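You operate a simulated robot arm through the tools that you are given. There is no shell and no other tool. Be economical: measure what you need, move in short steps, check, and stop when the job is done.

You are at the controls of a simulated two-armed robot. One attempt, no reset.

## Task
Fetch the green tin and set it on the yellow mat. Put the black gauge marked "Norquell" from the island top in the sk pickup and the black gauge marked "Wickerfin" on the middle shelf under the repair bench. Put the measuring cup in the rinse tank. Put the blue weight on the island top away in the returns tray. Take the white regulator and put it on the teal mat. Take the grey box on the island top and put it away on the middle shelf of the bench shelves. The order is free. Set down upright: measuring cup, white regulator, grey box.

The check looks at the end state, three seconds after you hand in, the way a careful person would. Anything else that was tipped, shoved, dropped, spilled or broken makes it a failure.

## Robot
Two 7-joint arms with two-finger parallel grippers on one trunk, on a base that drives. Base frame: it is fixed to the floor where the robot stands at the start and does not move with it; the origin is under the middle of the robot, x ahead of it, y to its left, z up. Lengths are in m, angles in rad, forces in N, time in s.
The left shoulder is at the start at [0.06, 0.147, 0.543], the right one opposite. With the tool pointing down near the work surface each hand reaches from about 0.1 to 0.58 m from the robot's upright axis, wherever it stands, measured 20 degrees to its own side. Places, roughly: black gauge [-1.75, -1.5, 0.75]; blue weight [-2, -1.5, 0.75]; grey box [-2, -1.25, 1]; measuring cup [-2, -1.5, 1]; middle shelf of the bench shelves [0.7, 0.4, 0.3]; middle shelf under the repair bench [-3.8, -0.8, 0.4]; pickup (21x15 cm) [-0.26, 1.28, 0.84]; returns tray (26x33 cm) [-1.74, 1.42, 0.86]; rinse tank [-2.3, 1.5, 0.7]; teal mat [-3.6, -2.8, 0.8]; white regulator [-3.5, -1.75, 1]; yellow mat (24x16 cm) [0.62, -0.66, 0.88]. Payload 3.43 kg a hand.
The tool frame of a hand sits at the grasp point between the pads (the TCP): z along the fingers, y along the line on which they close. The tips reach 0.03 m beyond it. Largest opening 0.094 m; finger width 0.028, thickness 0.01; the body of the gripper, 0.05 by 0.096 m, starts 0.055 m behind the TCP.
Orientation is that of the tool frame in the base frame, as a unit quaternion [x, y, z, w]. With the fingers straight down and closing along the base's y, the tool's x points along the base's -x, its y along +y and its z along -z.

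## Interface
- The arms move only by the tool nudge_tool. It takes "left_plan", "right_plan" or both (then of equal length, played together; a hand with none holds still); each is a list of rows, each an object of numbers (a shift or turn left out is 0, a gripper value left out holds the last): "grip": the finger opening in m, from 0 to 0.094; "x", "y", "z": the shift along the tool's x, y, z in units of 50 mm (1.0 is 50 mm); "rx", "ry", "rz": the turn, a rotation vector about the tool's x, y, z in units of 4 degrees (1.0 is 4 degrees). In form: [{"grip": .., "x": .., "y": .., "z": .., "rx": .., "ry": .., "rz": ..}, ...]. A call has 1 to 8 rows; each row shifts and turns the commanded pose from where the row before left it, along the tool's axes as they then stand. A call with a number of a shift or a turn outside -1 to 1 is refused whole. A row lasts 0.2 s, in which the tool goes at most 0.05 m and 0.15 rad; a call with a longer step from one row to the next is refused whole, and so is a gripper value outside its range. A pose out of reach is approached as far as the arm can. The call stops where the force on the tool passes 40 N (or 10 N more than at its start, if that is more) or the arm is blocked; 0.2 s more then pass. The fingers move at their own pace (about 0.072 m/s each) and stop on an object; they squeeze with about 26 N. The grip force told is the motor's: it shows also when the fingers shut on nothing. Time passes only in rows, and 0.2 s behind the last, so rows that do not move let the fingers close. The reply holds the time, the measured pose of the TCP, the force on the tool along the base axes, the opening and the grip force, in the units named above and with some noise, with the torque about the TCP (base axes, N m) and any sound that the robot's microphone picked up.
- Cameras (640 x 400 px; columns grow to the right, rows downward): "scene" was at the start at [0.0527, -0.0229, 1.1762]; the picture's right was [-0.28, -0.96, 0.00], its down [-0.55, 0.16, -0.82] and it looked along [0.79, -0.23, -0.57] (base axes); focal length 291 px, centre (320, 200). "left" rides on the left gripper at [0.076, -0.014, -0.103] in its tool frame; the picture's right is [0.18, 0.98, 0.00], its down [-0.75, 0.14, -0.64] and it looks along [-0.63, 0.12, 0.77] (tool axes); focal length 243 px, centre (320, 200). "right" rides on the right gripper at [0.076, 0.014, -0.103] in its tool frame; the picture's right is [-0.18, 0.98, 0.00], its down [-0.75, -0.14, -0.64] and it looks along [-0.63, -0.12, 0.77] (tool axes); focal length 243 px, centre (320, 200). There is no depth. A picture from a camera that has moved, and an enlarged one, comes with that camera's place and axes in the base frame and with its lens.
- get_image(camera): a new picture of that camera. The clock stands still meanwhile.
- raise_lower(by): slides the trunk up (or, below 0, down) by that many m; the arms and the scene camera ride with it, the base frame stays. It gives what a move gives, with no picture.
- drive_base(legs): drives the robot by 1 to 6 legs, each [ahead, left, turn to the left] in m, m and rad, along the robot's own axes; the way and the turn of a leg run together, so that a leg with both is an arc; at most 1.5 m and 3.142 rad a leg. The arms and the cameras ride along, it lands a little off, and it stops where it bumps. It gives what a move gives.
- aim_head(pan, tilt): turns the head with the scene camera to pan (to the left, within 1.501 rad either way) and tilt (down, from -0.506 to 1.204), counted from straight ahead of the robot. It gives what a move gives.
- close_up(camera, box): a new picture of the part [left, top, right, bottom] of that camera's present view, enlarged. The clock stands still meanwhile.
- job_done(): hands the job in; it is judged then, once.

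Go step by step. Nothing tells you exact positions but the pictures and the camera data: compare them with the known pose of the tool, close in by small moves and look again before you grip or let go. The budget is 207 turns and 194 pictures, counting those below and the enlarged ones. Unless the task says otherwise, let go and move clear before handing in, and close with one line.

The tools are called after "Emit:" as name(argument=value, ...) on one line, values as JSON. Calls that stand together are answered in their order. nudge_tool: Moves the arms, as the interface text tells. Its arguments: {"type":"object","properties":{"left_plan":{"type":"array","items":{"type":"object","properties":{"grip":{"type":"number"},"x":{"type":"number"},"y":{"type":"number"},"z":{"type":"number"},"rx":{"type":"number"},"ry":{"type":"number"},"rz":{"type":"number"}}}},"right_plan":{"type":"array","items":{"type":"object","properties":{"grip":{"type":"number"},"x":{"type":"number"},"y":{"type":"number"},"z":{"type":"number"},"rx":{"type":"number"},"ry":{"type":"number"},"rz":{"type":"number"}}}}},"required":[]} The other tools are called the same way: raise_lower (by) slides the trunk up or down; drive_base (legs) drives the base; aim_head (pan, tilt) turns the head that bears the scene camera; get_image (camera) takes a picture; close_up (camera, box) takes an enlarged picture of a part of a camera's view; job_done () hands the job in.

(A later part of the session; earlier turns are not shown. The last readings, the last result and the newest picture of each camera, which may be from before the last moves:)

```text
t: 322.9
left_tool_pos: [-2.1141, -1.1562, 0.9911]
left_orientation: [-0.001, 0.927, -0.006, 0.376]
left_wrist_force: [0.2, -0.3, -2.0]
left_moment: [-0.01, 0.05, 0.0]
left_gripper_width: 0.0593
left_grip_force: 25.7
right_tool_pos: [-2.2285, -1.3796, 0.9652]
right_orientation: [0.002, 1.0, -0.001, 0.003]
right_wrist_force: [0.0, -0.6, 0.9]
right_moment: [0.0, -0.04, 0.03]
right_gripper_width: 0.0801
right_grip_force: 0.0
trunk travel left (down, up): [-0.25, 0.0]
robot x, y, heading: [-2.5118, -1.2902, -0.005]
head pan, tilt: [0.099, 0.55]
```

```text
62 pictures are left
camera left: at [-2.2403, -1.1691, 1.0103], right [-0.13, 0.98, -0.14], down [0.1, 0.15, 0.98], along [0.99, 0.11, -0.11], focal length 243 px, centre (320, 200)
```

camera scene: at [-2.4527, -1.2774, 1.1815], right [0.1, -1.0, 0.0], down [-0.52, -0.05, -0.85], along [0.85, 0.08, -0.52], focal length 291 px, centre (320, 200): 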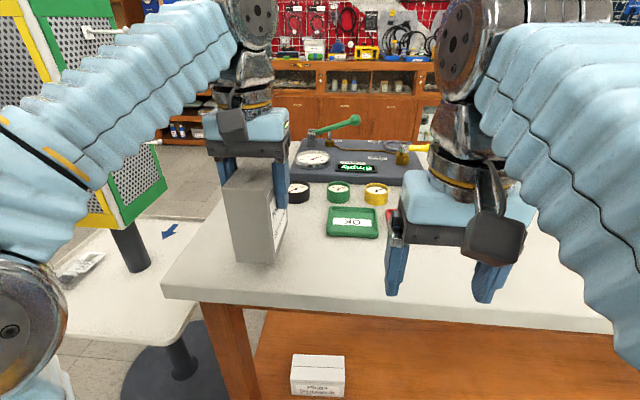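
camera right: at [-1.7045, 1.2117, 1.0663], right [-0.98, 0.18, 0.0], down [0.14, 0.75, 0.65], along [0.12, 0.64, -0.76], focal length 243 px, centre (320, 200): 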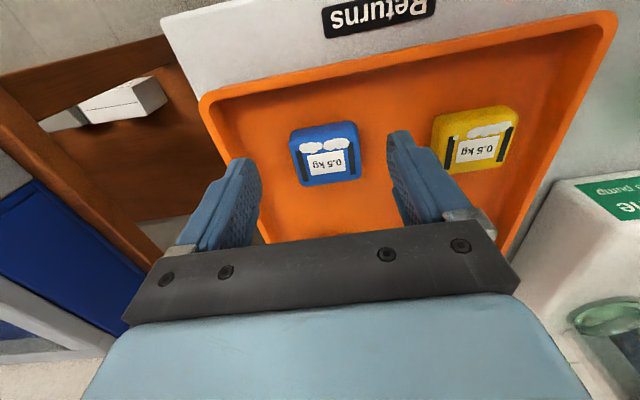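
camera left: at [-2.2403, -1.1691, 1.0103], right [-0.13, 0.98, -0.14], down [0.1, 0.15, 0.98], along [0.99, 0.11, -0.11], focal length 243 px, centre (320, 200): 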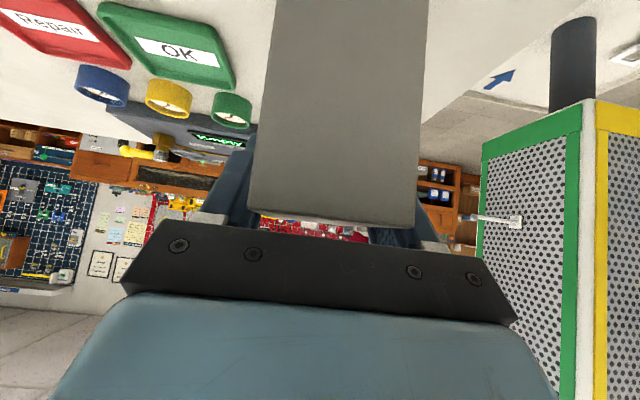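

The box is held by its narrow sides with a 44° pitch. Now the Norquell gauge with the right hand: shift north and forward, lower, and reach out.

Emit:
drive_base(legs=[[0.03, 0.17, 0.0]])

Emit:
nudge_tool(right_plan=[{"z": 0.4, "grip": 0.078}, {"z": 0.3, "x": -0.6}, {"x": -0.9}, {"x": -0.9}, {"x": -0.9}, {}])

Emit:
get_image(camera="right")

```text
t: 324.4
left_tool_pos: [-2.0838, -0.9885, 0.9897]
left_orientation: [0.0, 0.927, -0.007, 0.376]
left_wrist_force: [0.6, -0.2, -1.7]
left_moment: [0.0, -0.01, 0.01]
left_gripper_width: 0.0592
left_grip_force: 26.0
right_tool_pos: [-2.1982, -1.2124, 0.9644]
right_orientation: [0.0, 1.0, -0.001, 0.003]
right_wrist_force: [0.3, -1.0, 0.9]
right_moment: [-0.01, -0.01, 0.0]
right_gripper_width: 0.0799
right_grip_force: 0.0
trunk travel left (down, up): [-0.25, 0.0]
robot x, y, heading: [-2.4798, -1.1195, -0.004]
head pan, tilt: [0.099, 0.55]
```

```text
t: 325.8
left_tool_pos: [-2.0834, -0.9878, 0.9903]
left_orientation: [0.0, 0.927, -0.007, 0.374]
left_wrist_force: [0.3, -0.2, -2.5]
left_moment: [0.03, 0.0, -0.01]
left_gripper_width: 0.0594
left_grip_force: 25.9
right_tool_pos: [-2.0326, -1.2136, 0.9308]
right_orientation: [0.001, 1.0, 0.0, 0.003]
right_wrist_force: [0.0, 0.1, 0.1]
right_moment: [0.0, 0.02, 0.0]
right_gripper_width: 0.0778
right_grip_force: 0.1
trunk travel left (down, up): [-0.25, 0.0]
robot x, y, heading: [-2.4812, -1.1201, -0.005]
head pan, tilt: [0.099, 0.55]
```

```text
61 pictures are left
camera right: at [-2.1091, -1.198, 1.0322], right [0.19, 0.98, 0.0], down [0.75, -0.14, 0.65], along [0.64, -0.12, -0.76], focal length 243 px, centre (320, 200)
```

right: 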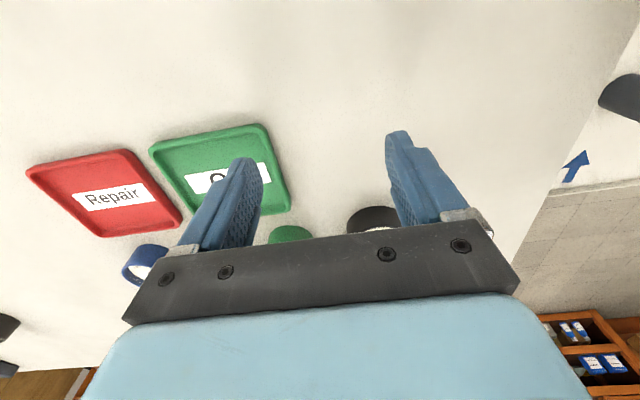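

The green gauge is too close beside it for lateral fingers. I rotate the right wrist 60° like before with the tin.

Emit:
nudge_tool(right_plan=[{"rz": 1, "grip": 0.094}, {"rz": 1}, {"rz": 1}, {"rz": 1}, {"rz": 1}, {"rz": 1}, {"rz": 1}, {"rz": 1}])

Emit:
nudge_tool(right_plan=[{"rz": 1}, {"rz": 1}, {"rz": 1}, {"rz": 1}, {"rz": 1}, {"rz": 1}, {"rz": 1}, {}])

Emit:
get_image(camera="right")

```text
t: 327.6
left_tool_pos: [-2.0829, -0.989, 0.9908]
left_orientation: [0.0, 0.927, -0.007, 0.375]
left_wrist_force: [-0.9, 0.4, -2.4]
left_moment: [-0.01, 0.0, 0.0]
left_gripper_width: 0.059
left_grip_force: 26.3
right_tool_pos: [-2.031, -1.2121, 0.9305]
right_orientation: [0.277, 0.961, 0.001, 0.003]
right_wrist_force: [0.4, 0.1, -0.5]
right_moment: [0.01, 0.0, 0.0]
right_gripper_width: 0.0939
right_grip_force: 0.0
trunk travel left (down, up): [-0.25, 0.0]
robot x, y, heading: [-2.4772, -1.1209, -0.005]
head pan, tilt: [0.099, 0.55]
```

```text
t: 329.4
left_tool_pos: [-2.0839, -0.9893, 0.9898]
left_orientation: [-0.001, 0.927, -0.006, 0.375]
left_wrist_force: [-0.3, 0.4, -2.4]
left_moment: [0.02, -0.04, -0.03]
left_gripper_width: 0.0592
left_grip_force: 26.3
right_tool_pos: [-2.0324, -1.2123, 0.9299]
right_orientation: [0.502, 0.865, 0.0, 0.002]
right_wrist_force: [0.5, 0.9, 0.1]
right_moment: [-0.01, -0.01, -0.04]
right_gripper_width: 0.094
right_grip_force: 0.1
trunk travel left (down, up): [-0.25, 0.0]
robot x, y, heading: [-2.4792, -1.1213, -0.002]
head pan, tilt: [0.099, 0.55]
```

```text
60 pictures are left
camera right: at [-2.0577, -1.1388, 1.0325], right [0.94, 0.33, 0.01], down [0.25, -0.72, 0.64], along [0.22, -0.61, -0.76], focal length 243 px, centre (320, 200)
```

right: 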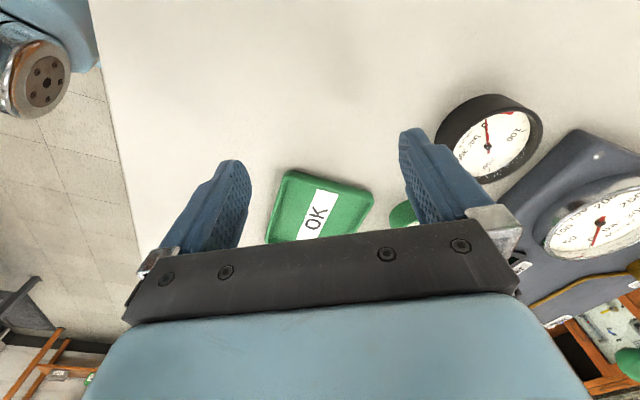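

The Norquell gauge is hemmed in by the tester block and the green gauge, so a full grasp isn't safe there. I'll pinch its near rim (one finger in the recess) and draw it a few cm into the open first.

Emit:
nudge_tool(right_plan=[{"grip": 0.045}, {"x": -0.18, "y": 0.79}, {"x": -0.19, "y": 0.79}, {}])

Emit:
get_image(camera="right")

```text
t: 330.4
left_tool_pos: [-2.0837, -0.988, 0.9904]
left_orientation: [0.0, 0.927, -0.007, 0.375]
left_wrist_force: [0.3, -0.3, -2.1]
left_moment: [0.01, -0.03, -0.03]
left_gripper_width: 0.059
left_grip_force: 26.4
right_tool_pos: [-1.9571, -1.1933, 0.9294]
right_orientation: [0.502, 0.865, 0.002, 0.004]
right_wrist_force: [0.2, -0.8, 0.3]
right_moment: [-0.01, -0.01, -0.02]
right_gripper_width: 0.045
right_grip_force: 0.0
right hand out of reach, approached as far as the arm can: row 3
trunk travel left (down, up): [-0.25, 0.0]
robot x, y, heading: [-2.4837, -1.1184, -0.002]
head pan, tilt: [0.099, 0.55]
```

```text
59 pictures are left
camera right: at [-1.9831, -1.1197, 1.0303], right [0.94, 0.33, 0.01], down [0.25, -0.72, 0.64], along [0.22, -0.61, -0.76], focal length 243 px, centre (320, 200)
```

right: 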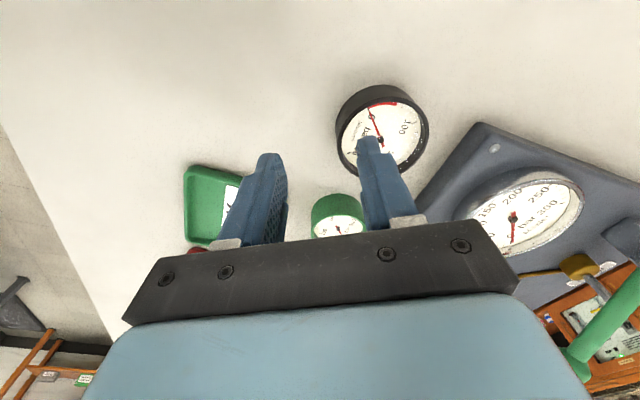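

I need ~1.5 cm more reach: drive forward 1.5 cm, then trim so the rim is between the fingers.

Emit:
drive_base(legs=[[0.018, 0.0, 0.0]])

Emit:
get_image(camera="right")

```text
t: 331.1
left_tool_pos: [-2.0656, -0.9883, 0.99]
left_orientation: [-0.001, 0.927, -0.006, 0.375]
left_wrist_force: [-0.7, 0.0, -2.8]
left_moment: [0.02, 0.01, 0.02]
left_gripper_width: 0.0593
left_grip_force: 26.1
right_tool_pos: [-1.9403, -1.1917, 0.9285]
right_orientation: [0.501, 0.866, 0.002, 0.004]
right_wrist_force: [0.3, 0.3, 0.1]
right_moment: [0.0, -0.02, -0.02]
right_gripper_width: 0.0449
right_grip_force: 0.1
trunk travel left (down, up): [-0.25, 0.0]
robot x, y, heading: [-2.4651, -1.1224, -0.002]
head pan, tilt: [0.099, 0.55]
```

```text
58 pictures are left
camera right: at [-1.9655, -1.119, 1.0302], right [0.94, 0.33, 0.01], down [0.25, -0.72, 0.64], along [0.22, -0.61, -0.76], focal length 243 px, centre (320, 200)
```

right: 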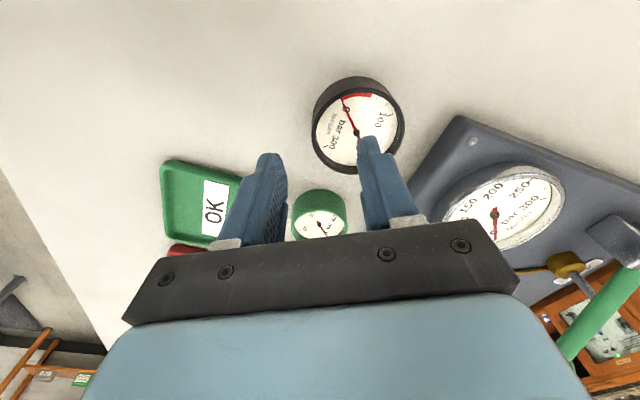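

The rim wall is right at the tool now. I trim, lower so the tips are ~6 mm below the rim top, and pinch.

Emit:
nudge_tool(right_plan=[{"x": 0.11}, {"z": 0.2}, {"z": 0.14}, {}])

Emit:
close_up(camera="right", box=[200, 60, 440, 260])

```text
t: 332.3
left_tool_pos: [-2.0669, -0.9892, 0.9902]
left_orientation: [-0.001, 0.927, -0.005, 0.375]
left_wrist_force: [-0.1, 0.2, -2.2]
left_moment: [0.02, -0.04, 0.02]
left_gripper_width: 0.0592
left_grip_force: 26.2
right_tool_pos: [-1.9432, -1.1876, 0.9165]
right_orientation: [0.5, 0.866, 0.006, 0.008]
right_wrist_force: [1.5, 0.2, 19.6]
right_moment: [0.43, -0.41, -0.02]
right_gripper_width: 0.046
right_grip_force: 0.9
trunk travel left (down, up): [-0.25, 0.0]
robot x, y, heading: [-2.4616, -1.123, -0.004]
head pan, tilt: [0.099, 0.55]
stopped in row 4 (right hand): the force on the tool passed its limit at 42 N (the readings are from after the stop); the commanded pose is now the measured one
```

```text
2.00 times, centred on (320, 160) of right
camera zoom: at [-1.9705, -1.1146, 1.0167], right [0.94, 0.33, 0.02], down [0.24, -0.72, 0.65], along [0.23, -0.6, -0.76], focal length 485 px, centre (320, 280)
```

zoom: 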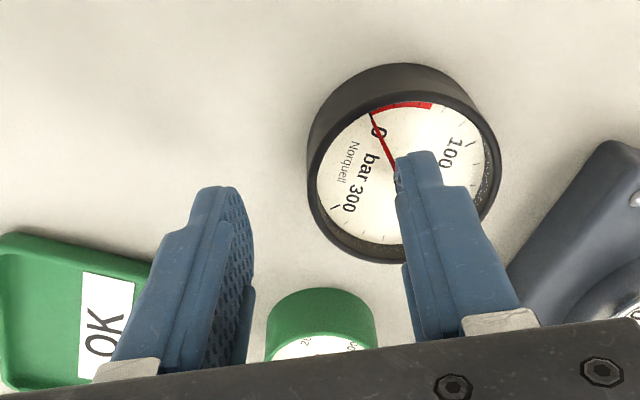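

The inner finger met the needle hub. I rise, narrow the opening to 2 cm so the finger sits between hub and rim, and lower again.

Emit:
nudge_tool(right_plan=[{"z": -0.25}, {"grip": 0.021}, {"grip": 0.021}, {}])

Emit:
close_up(camera="right", box=[200, 60, 440, 260])

```text
t: 333.3
left_tool_pos: [-2.0655, -0.989, 0.9902]
left_orientation: [0.0, 0.927, -0.007, 0.375]
left_wrist_force: [0.2, -0.3, -2.6]
left_moment: [0.08, -0.01, 0.06]
left_gripper_width: 0.0589
left_grip_force: 26.3
right_tool_pos: [-1.9421, -1.1896, 0.9254]
right_orientation: [0.501, 0.865, 0.004, 0.006]
right_wrist_force: [0.0, 0.0, 0.1]
right_moment: [0.0, 0.02, -0.04]
right_gripper_width: 0.0209
right_grip_force: 0.1
trunk travel left (down, up): [-0.25, 0.0]
robot x, y, heading: [-2.4602, -1.1207, -0.005]
head pan, tilt: [0.099, 0.55]
```

```text
2.00 times, centred on (320, 160) of right
camera zoom: at [-1.9687, -1.1146, 1.0267], right [0.94, 0.33, 0.01], down [0.24, -0.72, 0.65], along [0.22, -0.61, -0.76], focal length 485 px, centre (320, 280)
```

zoom: 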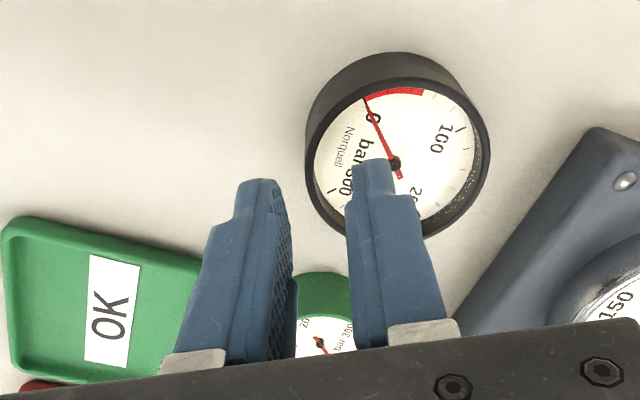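

The inner finger is between rim and hub with a small shift needed. I shift 4 mm, lower, and pinch.

Emit:
nudge_tool(right_plan=[{"y": -0.09}, {"z": 0.15}, {"z": 0.12}, {"grip": 0.0}, {"grip": 0.0}, {}])

Emit:
close_up(camera="right", box=[200, 60, 440, 260])

```text
t: 334.5
left_tool_pos: [-2.067, -0.988, 0.9892]
left_orientation: [-0.001, 0.927, -0.006, 0.375]
left_wrist_force: [0.5, -0.4, -2.2]
left_moment: [0.04, 0.01, -0.01]
left_gripper_width: 0.0593
left_grip_force: 25.9
right_tool_pos: [-1.9478, -1.1893, 0.9162]
right_orientation: [0.501, 0.866, 0.007, 0.009]
right_wrist_force: [-4.0, -0.1, 20.4]
right_moment: [0.22, 0.24, 0.08]
right_gripper_width: 0.0
right_grip_force: 25.6
trunk travel left (down, up): [-0.25, 0.0]
robot x, y, heading: [-2.4625, -1.1237, -0.003]
head pan, tilt: [0.099, 0.55]
stopped in row 6 (right hand): the force on the tool passed its limit at 42 N (the readings are from after the stop); the commanded pose is now the measured one
```

```text
2.00 times, centred on (320, 160) of right
camera zoom: at [-1.9749, -1.1168, 1.0173], right [0.94, 0.33, 0.02], down [0.24, -0.72, 0.65], along [0.23, -0.6, -0.76], focal length 485 px, centre (320, 280)
```

zoom: 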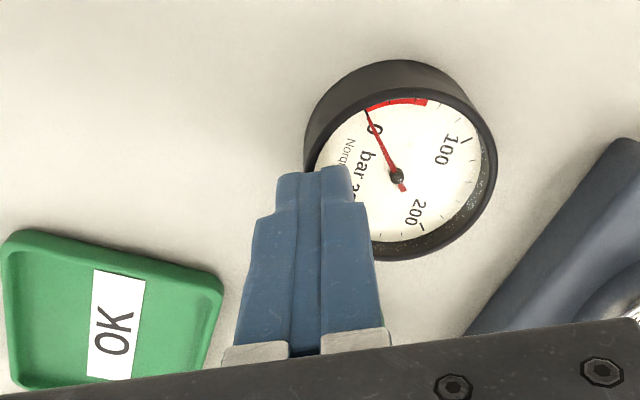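

The gauge behaves as solid up to its rim, so no rim pinch. Instead I'll press lightly on its top with closed fingers and drag it west by friction.

Emit:
nudge_tool(right_plan=[{"z": -0.15}, {"y": 0.6}, {"z": 0.14}, {"z": 0.03}, {}])

```text
t: 335.3
left_tool_pos: [-2.0666, -0.9886, 0.9902]
left_orientation: [-0.001, 0.927, -0.006, 0.376]
left_wrist_force: [-0.5, 0.1, -2.2]
left_moment: [-0.01, 0.05, 0.02]
left_gripper_width: 0.0593
left_grip_force: 26.8
right_tool_pos: [-1.9286, -1.177, 0.916]
right_orientation: [0.5, 0.866, 0.01, 0.014]
right_wrist_force: [-1.4, 0.5, 17.6]
right_moment: [0.13, 0.19, -0.03]
right_gripper_width: 0.0
right_grip_force: 25.9
right hand out of reach, approached as far as the arm can: row 2
trunk travel left (down, up): [-0.25, 0.0]
robot x, y, heading: [-2.4579, -1.1196, -0.006]
head pan, tilt: [0.099, 0.55]
stopped in row 4 (right hand): the force on the tool passed its limit at 50 N (the readings are from after the stop); the commanded pose is now the measured one
```

Pressing at ~18 N. I drag west-north-west by about 4.5 cm.

Emit:
nudge_tool(right_plan=[{"x": 0.185, "y": -0.125}, {"x": 0.185, "y": -0.125}, {"x": 0.185, "y": -0.125}, {"x": 0.185, "y": -0.125}, {}, {"z": -0.3}, {}])

Emit:
get_image(camera="right")

```text
t: 336.0
left_tool_pos: [-2.0664, -0.9882, 0.9894]
left_orientation: [-0.001, 0.927, -0.006, 0.375]
left_wrist_force: [-0.9, 0.0, -2.7]
left_moment: [0.01, 0.07, 0.01]
left_gripper_width: 0.0594
left_grip_force: 26.4
right_tool_pos: [-1.9538, -1.1658, 0.9157]
right_orientation: [0.5, 0.866, 0.01, 0.015]
right_wrist_force: [-4.1, 0.9, 15.0]
right_moment: [0.18, 0.21, 0.03]
right_gripper_width: 0.0
right_grip_force: 25.9
trunk travel left (down, up): [-0.25, 0.0]
robot x, y, heading: [-2.461, -1.1228, -0.003]
head pan, tilt: [0.099, 0.55]
stopped in row 3 (right hand): the force on the tool passed its limit at 41 N (the readings are from after the stop); the commanded pose is now the measured one
```

```text
54 pictures are left
camera right: at [-1.9817, -1.0928, 1.0171], right [0.94, 0.33, 0.04], down [0.23, -0.73, 0.65], along [0.24, -0.6, -0.76], focal length 243 px, centre (320, 200)
```

right: 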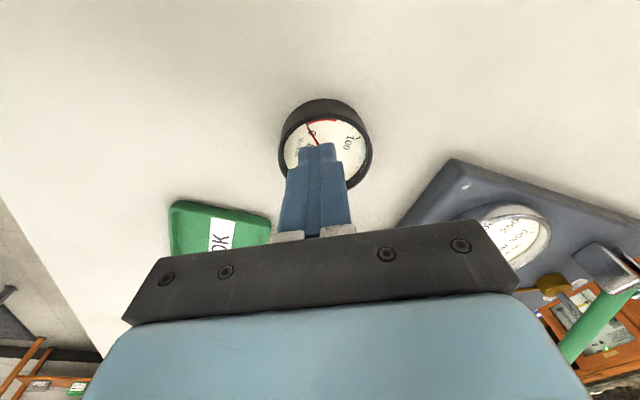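

It works: the gauge moved with the fingers. I drag a bit more.

Emit:
nudge_tool(right_plan=[{"x": 0.185, "y": -0.125}, {"x": 0.185, "y": -0.125}, {}])

Emit:
nudge_tool(right_plan=[{"z": -0.35}, {"grip": 0.094}, {"grip": 0.094}, {"grip": 0.094}, {}])

Emit:
get_image(camera="right")

```text
t: 336.8
left_tool_pos: [-2.0666, -0.9889, 0.9902]
left_orientation: [0.0, 0.927, -0.007, 0.375]
left_wrist_force: [0.4, 1.0, -2.3]
left_moment: [-0.02, 0.0, 0.0]
left_gripper_width: 0.0593
left_grip_force: 25.9
right_tool_pos: [-1.9726, -1.1573, 0.9163]
right_orientation: [0.501, 0.865, 0.012, 0.015]
right_wrist_force: [10.4, -3.1, 37.4]
right_moment: [0.22, -0.02, -0.1]
right_gripper_width: 0.0
right_grip_force: 26.5
trunk travel left (down, up): [-0.25, 0.0]
robot x, y, heading: [-2.4593, -1.122, -0.002]
head pan, tilt: [0.099, 0.55]
```

```text
t: 338.0
left_tool_pos: [-2.0664, -0.9883, 0.9902]
left_orientation: [-0.001, 0.927, -0.006, 0.374]
left_wrist_force: [0.3, 0.3, -1.8]
left_moment: [-0.02, 0.0, 0.0]
left_gripper_width: 0.0591
left_grip_force: 26.0
right_tool_pos: [-1.972, -1.1562, 0.9314]
right_orientation: [0.501, 0.865, 0.01, 0.014]
right_wrist_force: [-0.8, 0.1, -0.4]
right_moment: [0.0, -0.03, 0.01]
right_gripper_width: 0.0942
right_grip_force: 0.1
trunk travel left (down, up): [-0.25, 0.0]
robot x, y, heading: [-2.4612, -1.12, -0.004]
head pan, tilt: [0.099, 0.55]
```

```text
53 pictures are left
camera right: at [-2.0007, -1.0837, 1.0331], right [0.94, 0.33, 0.03], down [0.23, -0.73, 0.65], along [0.24, -0.6, -0.76], focal length 243 px, centre (320, 200)
```

right: 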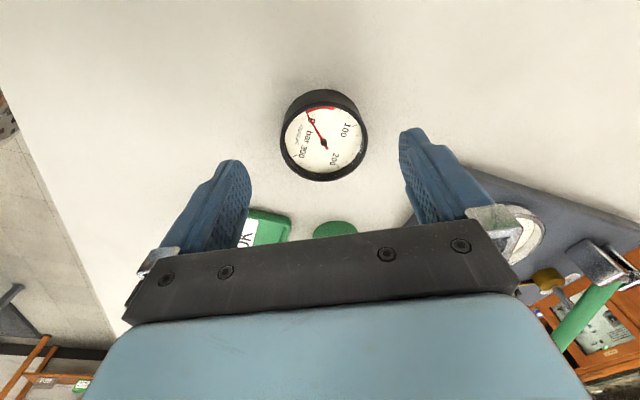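

The gauge is now in the open and nearly centred. I grip it.

Emit:
nudge_tool(right_plan=[{"x": 0.08, "y": 0.11}, {"z": 0.4}, {"z": 0.28}, {"grip": 0.04}, {"grip": 0.04}, {"grip": 0.04}, {"grip": 0.04}, {}])

Emit:
nudge_tool(right_plan=[{"z": -0.6}, {"z": -0.6}, {"y": -0.6, "x": 0.3}, {"y": -0.6, "x": 0.3}, {}])

Emit:
get_image(camera="right")

```text
t: 339.8
left_tool_pos: [-2.0664, -0.9877, 0.9899]
left_orientation: [-0.001, 0.927, -0.006, 0.374]
left_wrist_force: [0.2, 0.4, -2.5]
left_moment: [0.01, 0.02, -0.01]
left_gripper_width: 0.059
left_grip_force: 26.4
right_tool_pos: [-1.9681, -1.1514, 0.8979]
right_orientation: [0.501, 0.865, 0.01, 0.013]
right_wrist_force: [0.4, -0.2, 0.5]
right_moment: [-0.02, 0.02, 0.02]
right_gripper_width: 0.059
right_grip_force: 26.5
trunk travel left (down, up): [-0.25, 0.0]
robot x, y, heading: [-2.4594, -1.1194, -0.003]
head pan, tilt: [0.099, 0.55]
```

```text
t: 341.0
left_tool_pos: [-2.0653, -0.9894, 0.9896]
left_orientation: [-0.001, 0.927, -0.007, 0.376]
left_wrist_force: [-0.1, 0.3, -1.7]
left_moment: [-0.01, 0.01, -0.04]
left_gripper_width: 0.0591
left_grip_force: 26.6
right_tool_pos: [-2.0384, -1.1567, 0.9467]
right_orientation: [0.502, 0.865, 0.01, 0.015]
right_wrist_force: [0.4, 0.8, -1.0]
right_moment: [0.04, 0.0, -0.01]
right_gripper_width: 0.0585
right_grip_force: 26.1
right hand out of reach, approached as far as the arm can: row 2
trunk travel left (down, up): [-0.25, 0.0]
robot x, y, heading: [-2.461, -1.1209, -0.003]
head pan, tilt: [0.099, 0.55]
```

```text
52 pictures are left
camera right: at [-2.0661, -1.0829, 1.0464], right [0.94, 0.33, 0.03], down [0.23, -0.73, 0.65], along [0.24, -0.6, -0.76], focal length 243 px, centre (320, 200)
```

right: 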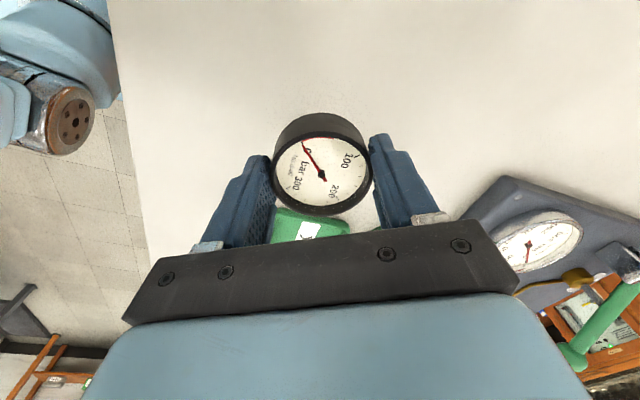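

Both objects are held. I drive around to the pickup bench on the north wall.

Emit:
drive_base(legs=[[-0.37, 0, 0], [0, 1.12, 0], [1.5, 0, 0], [1.03, 0, 0], [0, 0, 1.57], [0.4, 0, 0]])

Emit:
aim_head(pan=0.0, tilt=0.5)

Emit:
get_image(camera="scene")

```text
t: 366.6
left_tool_pos: [-0.3822, 0.7714, 0.989]
left_orientation: [-0.645, 0.666, 0.256, 0.274]
left_wrist_force: [-0.2, -0.2, -2.5]
left_moment: [-0.02, 0.04, -0.02]
left_gripper_width: 0.0595
left_grip_force: 25.8
right_tool_pos: [-0.2137, 0.7941, 0.9438]
right_orientation: [-0.241, 0.97, 0.017, 0.004]
right_wrist_force: [0.0, -1.3, -0.7]
right_moment: [0.01, -0.01, 0.02]
right_gripper_width: 0.0586
right_grip_force: 26.0
trunk travel left (down, up): [-0.25, 0.0]
robot x, y, heading: [-0.26, 0.3708, 1.536]
head pan, tilt: [0.099, 0.55]
```

```text
t: 367.2
left_tool_pos: [-0.3818, 0.7716, 0.9914]
left_orientation: [-0.645, 0.666, 0.256, 0.273]
left_wrist_force: [-0.2, -0.4, -2.9]
left_moment: [0.0, 0.02, 0.0]
left_gripper_width: 0.0591
left_grip_force: 26.1
right_tool_pos: [-0.2134, 0.7945, 0.9447]
right_orientation: [-0.241, 0.97, 0.016, 0.003]
right_wrist_force: [0.1, -1.3, -1.5]
right_moment: [0.02, -0.02, -0.01]
right_gripper_width: 0.0585
right_grip_force: 25.7
trunk travel left (down, up): [-0.25, 0.0]
robot x, y, heading: [-0.2623, 0.3736, 1.533]
head pan, tilt: [0.0, 0.499]
```

```text
51 pictures are left
camera scene: at [-0.2623, 0.4345, 1.186], right [1.0, -0.04, 0.0], down [-0.02, -0.48, -0.88], along [0.03, 0.88, -0.48], focal length 291 px, centre (320, 200)
```

scene: 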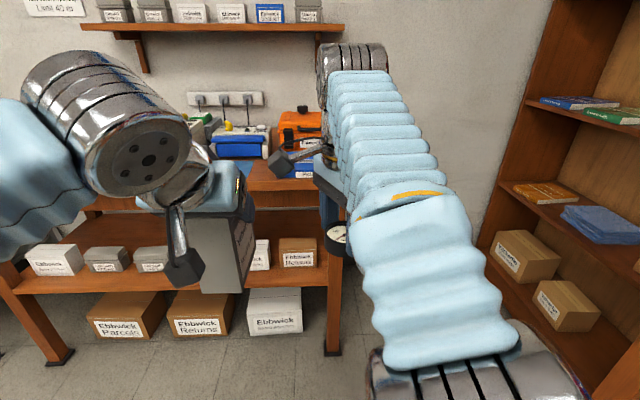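

Emit:
close_up(camera="scene", box=[200, 90, 360, 190])

```text
4.00 times, centred on (280, 140) of scene
camera zoom: at [-0.2623, 0.4345, 1.186], right [1.0, -0.04, 0.0], down [-0.02, -0.48, -0.88], along [0.03, 0.88, -0.48], focal length 1164 px, centre (480, 440)
```

zoom: 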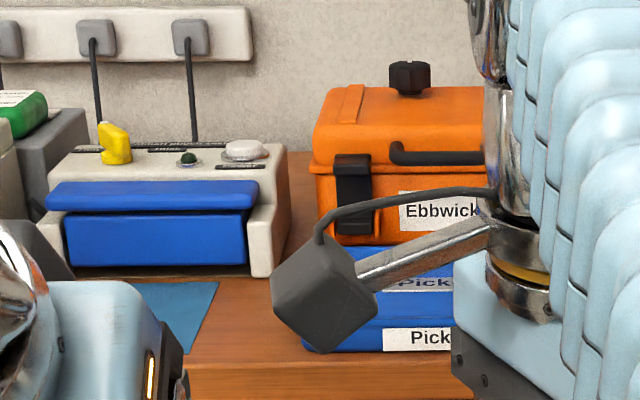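

The blue tray is labelled "Pickup". I pull the left hand (box) back, drive up, and look with the right wrist camera.

Emit:
nudge_tool(left_plan=[{"z": -0.6, "x": 0.65}, {"z": -0.6, "x": 0.65}, {}])

Emit:
drive_base(legs=[[0.42, 0.02, 0.037]])

Emit:
get_image(camera="right")

Emit:
get_image(camera="scene")

```text
t: 368.1
left_tool_pos: [-0.3844, 0.6838, 0.9886]
left_orientation: [-0.645, 0.665, 0.256, 0.274]
left_wrist_force: [0.5, -0.8, -1.3]
left_moment: [0.03, 0.02, 0.02]
left_gripper_width: 0.0592
left_grip_force: 25.8
right_tool_pos: [-0.214, 0.7945, 0.9461]
right_orientation: [-0.241, 0.97, 0.018, 0.004]
right_wrist_force: [0.2, 0.4, -0.7]
right_moment: [0.02, 0.01, 0.0]
right_gripper_width: 0.0585
right_grip_force: 25.7
trunk travel left (down, up): [-0.25, 0.0]
robot x, y, heading: [-0.2651, 0.3718, 1.531]
head pan, tilt: [0.0, 0.499]
```

```text
t: 370.6
left_tool_pos: [-0.4096, 1.0989, 0.9871]
left_orientation: [0.658, -0.652, -0.262, -0.27]
left_wrist_force: [-0.9, -0.3, -1.7]
left_moment: [0.01, 0.0, 0.02]
left_gripper_width: 0.0593
left_grip_force: 26.1
right_tool_pos: [-0.2446, 1.2152, 0.9449]
right_orientation: [-0.261, 0.965, 0.016, 0.004]
right_wrist_force: [0.2, -1.0, -1.9]
right_moment: [0.0, 0.01, -0.03]
right_gripper_width: 0.0584
right_grip_force: 26.0
trunk travel left (down, up): [-0.25, 0.0]
robot x, y, heading: [-0.2781, 0.7926, 1.574]
head pan, tilt: [0.0, 0.499]
```

```text
49 pictures are left
camera right: at [-0.3165, 1.1857, 1.0463], right [-0.34, 0.94, 0.03], down [0.72, 0.24, 0.65], along [0.6, 0.24, -0.76], focal length 243 px, centre (320, 200)
```

right: 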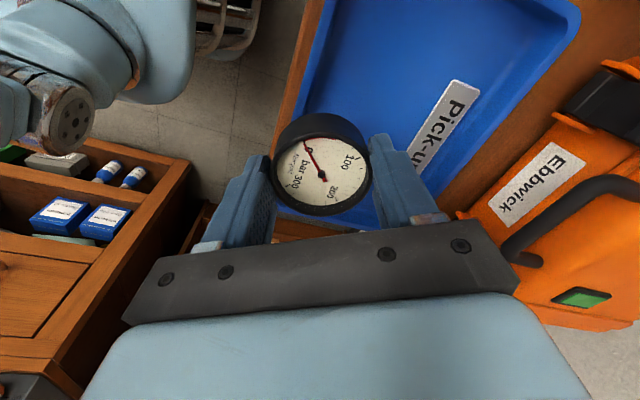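

```text
48 pictures are left
camera scene: at [-0.2781, 0.8538, 1.1861], right [1.0, 0.0, 0.0], down [0.0, -0.48, -0.88], along [0.0, 0.88, -0.48], focal length 291 px, centre (320, 200)
```

scene: 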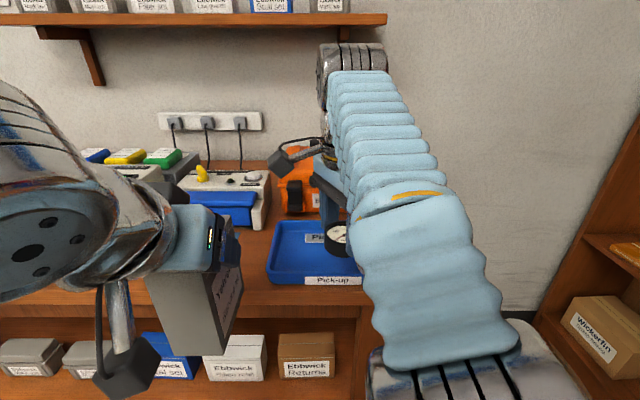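

The gauge needs ~5 cm further in. I move it over the tray centre.

Emit:
nudge_tool(right_plan=[{"z": 0.15, "x": -0.17, "y": 0.45}, {"z": 0.15, "x": -0.17, "y": 0.45}, {}])

Emit:
get_image(camera="right")

```text
t: 371.4
left_tool_pos: [-0.411, 1.0989, 0.9878]
left_orientation: [0.658, -0.653, -0.261, -0.27]
left_wrist_force: [-0.3, 0.4, -1.7]
left_moment: [-0.02, -0.04, -0.02]
left_gripper_width: 0.0589
left_grip_force: 26.2
right_tool_pos: [-0.2532, 1.263, 0.9323]
right_orientation: [-0.261, 0.965, 0.017, 0.004]
right_wrist_force: [0.2, -0.3, -0.7]
right_moment: [0.02, 0.01, -0.01]
right_gripper_width: 0.0582
right_grip_force: 26.2
trunk travel left (down, up): [-0.25, 0.0]
robot x, y, heading: [-0.275, 0.7926, 1.573]
head pan, tilt: [0.0, 0.499]
```

```text
47 pictures are left
camera right: at [-0.3255, 1.2341, 1.0326], right [-0.34, 0.94, 0.03], down [0.72, 0.24, 0.65], along [0.6, 0.24, -0.76], focal length 243 px, centre (320, 200)
```

right: 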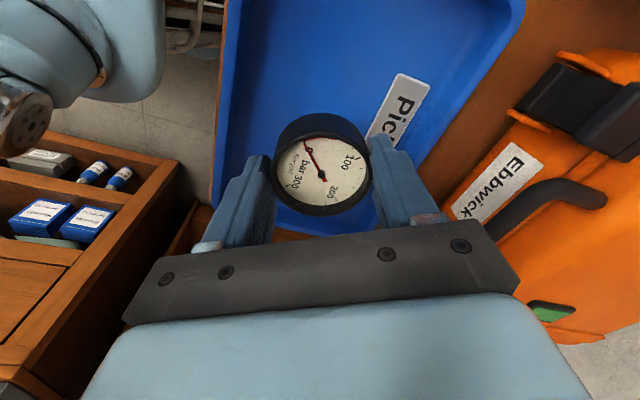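

I shift slightly to the tray's centre and lower until contact.

Emit:
nudge_tool(right_plan=[{"x": 0.3}, {"z": 0.3}, {"z": 0.2}, {"z": 0.1}, {"z": 0.1}, {}])

```text
t: 372.8
left_tool_pos: [-0.4114, 1.098, 0.9869]
left_orientation: [0.659, -0.653, -0.261, -0.268]
left_wrist_force: [-0.5, -0.1, -1.9]
left_moment: [0.03, -0.02, 0.0]
left_gripper_width: 0.0592
left_grip_force: 26.2
right_tool_pos: [-0.2659, 1.2572, 0.8966]
right_orientation: [-0.261, 0.965, 0.016, 0.004]
right_wrist_force: [-0.2, -0.3, -1.2]
right_moment: [0.03, 0.03, 0.01]
right_gripper_width: 0.0584
right_grip_force: 26.1
trunk travel left (down, up): [-0.25, 0.0]
robot x, y, heading: [-0.2747, 0.7925, 1.574]
head pan, tilt: [0.0, 0.499]
```

Emit:
nudge_tool(right_plan=[{"z": 0.08}, {"z": 0.08}, {"z": 0.08}, {"z": 0.08}, {"z": 0.08}, {}])

```text
t: 374.2
left_tool_pos: [-0.4112, 1.0981, 0.9881]
left_orientation: [0.658, -0.652, -0.262, -0.269]
left_wrist_force: [1.1, -0.5, -1.5]
left_moment: [0.02, 0.03, -0.02]
left_gripper_width: 0.0592
left_grip_force: 26.9
right_tool_pos: [-0.2661, 1.2559, 0.8781]
right_orientation: [-0.26, 0.965, 0.018, 0.004]
right_wrist_force: [2.4, 0.4, 22.8]
right_moment: [-0.45, -0.49, 0.11]
right_gripper_width: 0.0586
right_grip_force: 25.8
trunk travel left (down, up): [-0.25, 0.0]
robot x, y, heading: [-0.2732, 0.7886, 1.577]
head pan, tilt: [0.0, 0.499]
```

Contact. I open moderately, rise, and check.

Emit:
nudge_tool(right_plan=[{"z": -0.03}, {"grip": 0.07}, {"grip": 0.078}, {}, {"z": -0.6}, {"z": -0.5}, {"z": -0.2}, {}])

Emit:
get_image(camera="right")

```text
t: 376.0
left_tool_pos: [-0.4105, 1.099, 0.9872]
left_orientation: [0.658, -0.653, -0.261, -0.269]
left_wrist_force: [0.2, -0.1, -2.6]
left_moment: [-0.01, -0.02, -0.02]
left_gripper_width: 0.0592
left_grip_force: 26.3
right_tool_pos: [-0.2655, 1.255, 0.9426]
right_orientation: [-0.261, 0.965, 0.017, 0.004]
right_wrist_force: [-0.6, -0.2, -0.1]
right_moment: [0.03, -0.02, 0.02]
right_gripper_width: 0.0778
right_grip_force: 0.1
trunk travel left (down, up): [-0.25, 0.0]
robot x, y, heading: [-0.276, 0.7894, 1.573]
head pan, tilt: [0.0, 0.499]
```

```text
46 pictures are left
camera right: at [-0.3375, 1.226, 1.045], right [-0.34, 0.94, 0.03], down [0.72, 0.24, 0.65], along [0.6, 0.24, -0.76], focal length 243 px, centre (320, 200)
```

right: 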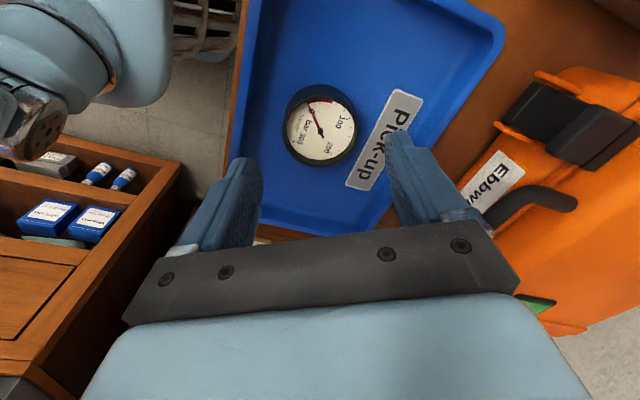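

The Norquell gauge lies in the pickup tray. Now I back off and turn to face the bench shelves for the grey box.

Emit:
drive_base(legs=[[-0.42, 0, 0], [0, 0, -1.57]])

Emit:
nudge_tool(right_plan=[{"rz": -1}, {"rz": -1}, {"rz": -1}, {"rz": -1}, {"rz": -1}, {"rz": -1}, {"rz": -1}, {"rz": -1}])

Emit:
nudge_tool(right_plan=[{"rz": -1}, {"rz": -1}, {"rz": -1}, {"rz": -1}, {"rz": -1}, {"rz": -1}, {"rz": -1, "x": 0.9}, {"x": 0.9}])

Emit:
aim_head(pan=0.0, tilt=0.6)

Emit:
get_image(camera="scene")

```text
t: 382.4
left_tool_pos: [0.0325, 0.5127, 0.988]
left_orientation: [-0.013, 0.927, -0.001, 0.375]
left_wrist_force: [-0.4, 0.5, -2.8]
left_moment: [-0.04, 0.01, 0.0]
left_gripper_width: 0.0592
left_grip_force: 26.1
right_tool_pos: [0.1923, 0.3717, 0.9447]
right_orientation: [0.49, 0.871, 0.01, 0.014]
right_wrist_force: [-0.2, 0.2, 0.2]
right_moment: [0.0, 0.01, 0.02]
right_gripper_width: 0.0778
right_grip_force: 0.0
trunk travel left (down, up): [-0.25, 0.0]
robot x, y, heading: [-0.2744, 0.3734, 0.021]
head pan, tilt: [0.0, 0.499]
```

```text
t: 384.2
left_tool_pos: [0.033, 0.5131, 0.9876]
left_orientation: [-0.013, 0.927, -0.001, 0.375]
left_wrist_force: [-0.1, -0.6, -2.8]
left_moment: [0.01, 0.02, -0.01]
left_gripper_width: 0.0592
left_grip_force: 26.0
right_tool_pos: [0.1908, 0.3715, 0.944]
right_orientation: [0.231, 0.973, 0.005, 0.015]
right_wrist_force: [-0.3, -1.2, -0.2]
right_moment: [-0.01, 0.0, -0.01]
right_gripper_width: 0.078
right_grip_force: 0.1
trunk travel left (down, up): [-0.25, 0.0]
robot x, y, heading: [-0.2703, 0.3702, 0.018]
head pan, tilt: [0.0, 0.499]
```

```text
t: 386.0
left_tool_pos: [0.0327, 0.5133, 0.9869]
left_orientation: [-0.014, 0.927, -0.001, 0.375]
left_wrist_force: [0.3, 0.7, -2.5]
left_moment: [0.0, 0.02, 0.0]
left_gripper_width: 0.0592
left_grip_force: 26.1
right_tool_pos: [0.1031, 0.3717, 0.9395]
right_orientation: [-0.012, 1.0, 0.002, 0.017]
right_wrist_force: [0.2, 0.0, -0.9]
right_moment: [-0.03, 0.06, 0.02]
right_gripper_width: 0.078
right_grip_force: 0.1
trunk travel left (down, up): [-0.25, 0.0]
robot x, y, heading: [-0.2729, 0.3731, 0.021]
head pan, tilt: [0.0, 0.499]
```

```text
t: 386.7
left_tool_pos: [0.0327, 0.5135, 0.9871]
left_orientation: [-0.013, 0.927, -0.001, 0.376]
left_wrist_force: [0.3, 0.5, -1.8]
left_moment: [0.0, 0.01, 0.03]
left_gripper_width: 0.0589
left_grip_force: 25.9
right_tool_pos: [0.1016, 0.3736, 0.9403]
right_orientation: [-0.011, 1.0, 0.001, 0.017]
right_wrist_force: [-0.3, -0.3, -0.4]
right_moment: [0.02, 0.0, 0.0]
right_gripper_width: 0.0778
right_grip_force: 0.1
trunk travel left (down, up): [-0.25, 0.0]
robot x, y, heading: [-0.2712, 0.3724, 0.023]
head pan, tilt: [0.0, 0.6]
```

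```text
45 pictures are left
camera scene: at [-0.216, 0.376, 1.177], right [0.02, -1.0, 0.0], down [-0.56, -0.01, -0.83], along [0.83, 0.02, -0.56], focal length 291 px, centre (320, 200)
```

scene: 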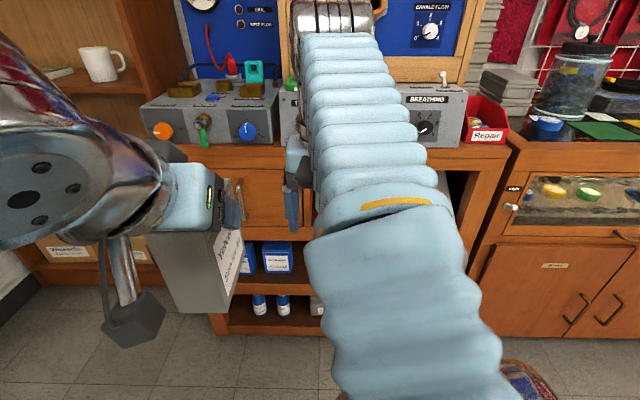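

The right arm blocks the view. I move it to the right and look again.

Emit:
nudge_tool(right_plan=[{"y": -0.95}, {"y": -0.95}, {"y": -0.95}, {"y": -0.95}, {"y": -0.95}, {"x": 0.5}, {}])

Emit:
get_image(camera="scene")

```text
t: 388.3
left_tool_pos: [0.0322, 0.5131, 0.987]
left_orientation: [-0.013, 0.927, -0.002, 0.375]
left_wrist_force: [0.4, 0.2, -2.0]
left_moment: [0.0, 0.0, 0.04]
left_gripper_width: 0.0591
left_grip_force: 26.6
right_tool_pos: [0.0818, 0.1331, 0.9395]
right_orientation: [-0.013, 1.0, 0.001, 0.016]
right_wrist_force: [0.5, 0.6, -0.9]
right_moment: [0.0, -0.04, -0.01]
right_gripper_width: 0.078
right_grip_force: 0.0
trunk travel left (down, up): [-0.25, 0.0]
robot x, y, heading: [-0.2749, 0.3709, 0.026]
head pan, tilt: [0.0, 0.6]
```

```text
44 pictures are left
camera scene: at [-0.2162, 0.3761, 1.177], right [0.02, -1.0, 0.0], down [-0.56, -0.01, -0.83], along [0.82, 0.02, -0.56], focal length 291 px, centre (320, 200)
```

scene: 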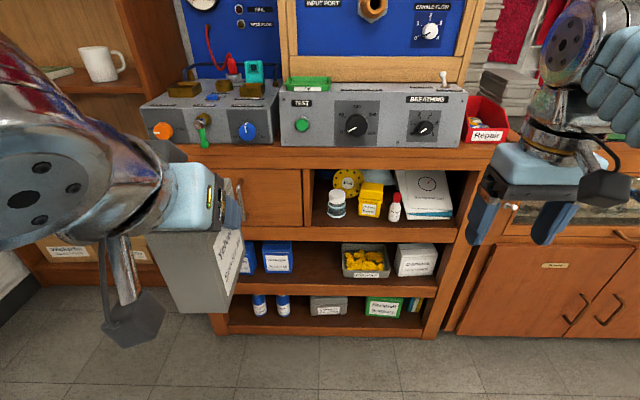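

The middle shelf has a free gap between the blue boxes and the grey tray. I zoom to measure it.

Emit:
close_up(camera="scene", box=[220, 200, 460, 350])

```text
2.67 times, centred on (340, 275) of scene
camera zoom: at [-0.2162, 0.3761, 1.177], right [0.02, -1.0, 0.0], down [-0.56, -0.01, -0.83], along [0.82, 0.02, -0.56], focal length 776 px, centre (267, 0)
```

zoom: 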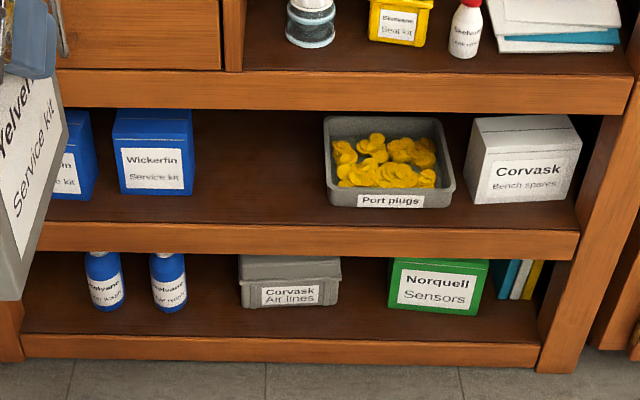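

The shelf opening is only ~0.21 m high, so the hand must be flatter than 44° there. I'll regrasp the box at a flatter pitch on the free east part of the island; first I tuck in the right hand and drive there.

Emit:
nudge_tool(right_plan=[{"x": 0.8, "z": -0.3}, {"x": 0.8, "z": -0.3}, {"x": 0.3, "z": -0.3}, {}])

Emit:
drive_base(legs=[[0, 0, -1.93], [1.5, 0, 0], [0.37, 0, 0], [0, 0, -1.24]])

Emit:
aim_head(pan=0.15, tilt=0.6)

Emit:
get_image(camera="scene")

```text
t: 389.3
left_tool_pos: [0.0308, 0.5128, 0.9863]
left_orientation: [-0.013, 0.927, -0.002, 0.374]
left_wrist_force: [0.5, -0.5, -2.2]
left_moment: [0.0, -0.03, -0.03]
left_gripper_width: 0.0594
left_grip_force: 25.4
right_tool_pos: [-0.0131, 0.1339, 0.9823]
right_orientation: [-0.011, 1.0, 0.0, 0.016]
right_wrist_force: [1.1, 0.7, -0.1]
right_moment: [0.0, -0.02, 0.01]
right_gripper_width: 0.078
right_grip_force: 0.0
trunk travel left (down, up): [-0.25, 0.0]
robot x, y, heading: [-0.272, 0.3722, 0.021]
head pan, tilt: [0.0, 0.6]
```

```text
t: 406.3
left_tool_pos: [-1.1664, -1.5479, 0.9867]
left_orientation: [0.927, 0.009, -0.374, -0.003]
left_wrist_force: [0.5, 0.6, -2.2]
left_moment: [0.02, 0.02, 0.01]
left_gripper_width: 0.0591
left_grip_force: 26.2
right_tool_pos: [-1.1169, -1.1695, 0.9825]
right_orientation: [1.0, 0.009, -0.017, 0.001]
right_wrist_force: [0.3, -0.3, -0.2]
right_moment: [-0.02, -0.02, 0.02]
right_gripper_width: 0.0778
right_grip_force: 0.1
trunk travel left (down, up): [-0.25, 0.0]
robot x, y, heading: [-0.8605, -1.4106, -3.126]
head pan, tilt: [0.0, 0.6]
```

```text
t: 407.0
left_tool_pos: [-1.1654, -1.5484, 0.9874]
left_orientation: [0.927, 0.01, -0.375, -0.002]
left_wrist_force: [0.2, 0.6, -2.1]
left_moment: [-0.02, 0.04, -0.04]
left_gripper_width: 0.059
left_grip_force: 25.8
right_tool_pos: [-1.1182, -1.1694, 0.9826]
right_orientation: [1.0, 0.01, -0.016, 0.001]
right_wrist_force: [-0.8, 0.5, 0.1]
right_moment: [0.02, -0.04, 0.01]
right_gripper_width: 0.0778
right_grip_force: 0.1
trunk travel left (down, up): [-0.25, 0.0]
robot x, y, heading: [-0.8581, -1.4098, -3.124]
head pan, tilt: [0.15, 0.6]
```

```text
42 pictures are left
camera scene: at [-0.9191, -1.4231, 1.177], right [-0.17, 0.99, 0.0], down [0.56, 0.09, -0.83], along [-0.81, -0.14, -0.57], focal length 291 px, centre (320, 200)
```

scene: 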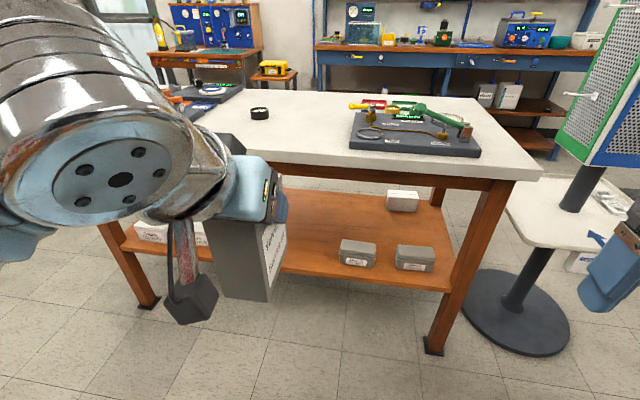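

The near-left part of the island is free. I drive up and reach the box over it.

Emit:
drive_base(legs=[[0.38, 0.045, -0.015]])

Emit:
nudge_tool(left_plan=[{"z": 0.45, "x": -0.47}, {"z": 0.45, "x": -0.47}, {"z": 0.45, "x": -0.47}, {}])

Emit:
nudge_tool(left_plan=[{"z": 0.1, "x": 0.1}, {"z": 0.1, "x": 0.1}, {"z": 0.07, "x": 0.07}, {}])

Emit:
get_image(camera="scene")

```text
t: 409.4
left_tool_pos: [-1.5456, -1.5978, 0.9876]
left_orientation: [0.927, 0.007, -0.375, -0.003]
left_wrist_force: [0.0, 0.1, -1.0]
left_moment: [-0.03, -0.02, -0.02]
left_gripper_width: 0.059
left_grip_force: 25.8
right_tool_pos: [-1.4941, -1.2174, 0.9822]
right_orientation: [1.0, 0.006, -0.018, 0.001]
right_wrist_force: [0.7, -0.6, -0.3]
right_moment: [0.01, 0.0, 0.02]
right_gripper_width: 0.078
right_grip_force: 0.0
trunk travel left (down, up): [-0.25, 0.0]
robot x, y, heading: [-1.2346, -1.4623, -3.136]
head pan, tilt: [0.15, 0.6]
```

```text
t: 410.4
left_tool_pos: [-1.6443, -1.598, 0.9866]
left_orientation: [0.927, 0.007, -0.375, -0.004]
left_wrist_force: [0.1, -0.8, -1.5]
left_moment: [0.01, 0.01, 0.03]
left_gripper_width: 0.0592
left_grip_force: 25.5
right_tool_pos: [-1.4961, -1.2181, 0.981]
right_orientation: [1.0, 0.005, -0.017, 0.001]
right_wrist_force: [-0.6, -0.3, -0.1]
right_moment: [0.0, -0.02, -0.02]
right_gripper_width: 0.0781
right_grip_force: 0.0
trunk travel left (down, up): [-0.25, 0.0]
robot x, y, heading: [-1.2372, -1.4584, -3.133]
head pan, tilt: [0.15, 0.6]
```

```text
t: 411.4
left_tool_pos: [-1.6437, -1.5983, 0.9679]
left_orientation: [0.927, 0.006, -0.374, -0.005]
left_wrist_force: [0.4, 0.7, -2.9]
left_moment: [0.03, 0.01, -0.01]
left_gripper_width: 0.0592
left_grip_force: 26.2
right_tool_pos: [-1.4941, -1.2176, 0.982]
right_orientation: [1.0, 0.005, -0.017, 0.001]
right_wrist_force: [0.9, 0.0, 0.6]
right_moment: [0.05, -0.03, -0.01]
right_gripper_width: 0.0781
right_grip_force: 0.1
trunk travel left (down, up): [-0.25, 0.0]
robot x, y, heading: [-1.2392, -1.4611, -3.131]
head pan, tilt: [0.15, 0.6]
```

```text
41 pictures are left
camera scene: at [-1.2985, -1.473, 1.177], right [-0.16, 0.99, 0.0], down [0.56, 0.09, -0.82], along [-0.81, -0.13, -0.57], focal length 291 px, centre (320, 200)
```

scene: 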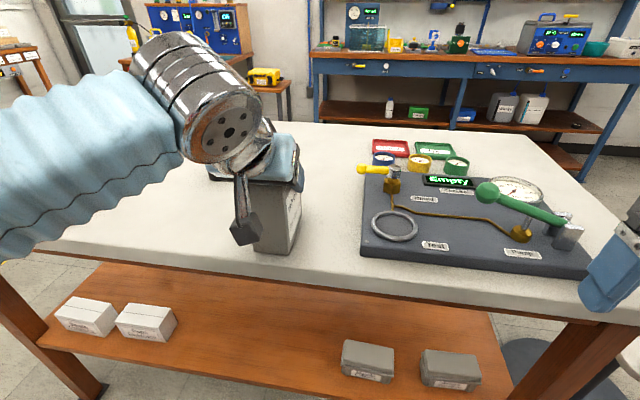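

The box is over clear table, nearly down. I lower to contact, release, and pitch the hand flatter by 24° around it.

Emit:
nudge_tool(left_plan=[{"z": 0.05, "x": 0.05}, {"z": 0.04, "x": 0.04}, {"z": 0.03, "x": 0.03}, {}])

```text
t: 412.4
left_tool_pos: [-1.6424, -1.5972, 0.9618]
left_orientation: [0.926, 0.006, -0.378, -0.004]
left_wrist_force: [-1.9, 2.5, 21.9]
left_moment: [-0.51, -0.12, 0.14]
left_gripper_width: 0.0596
left_grip_force: 26.1
right_tool_pos: [-1.4946, -1.2162, 0.982]
right_orientation: [1.0, 0.006, -0.017, 0.001]
right_wrist_force: [-1.4, 0.0, -0.3]
right_moment: [-0.01, -0.01, 0.0]
right_gripper_width: 0.0778
right_grip_force: 0.0
trunk travel left (down, up): [-0.25, 0.0]
robot x, y, heading: [-1.2363, -1.4606, -3.137]
head pan, tilt: [0.15, 0.6]
```

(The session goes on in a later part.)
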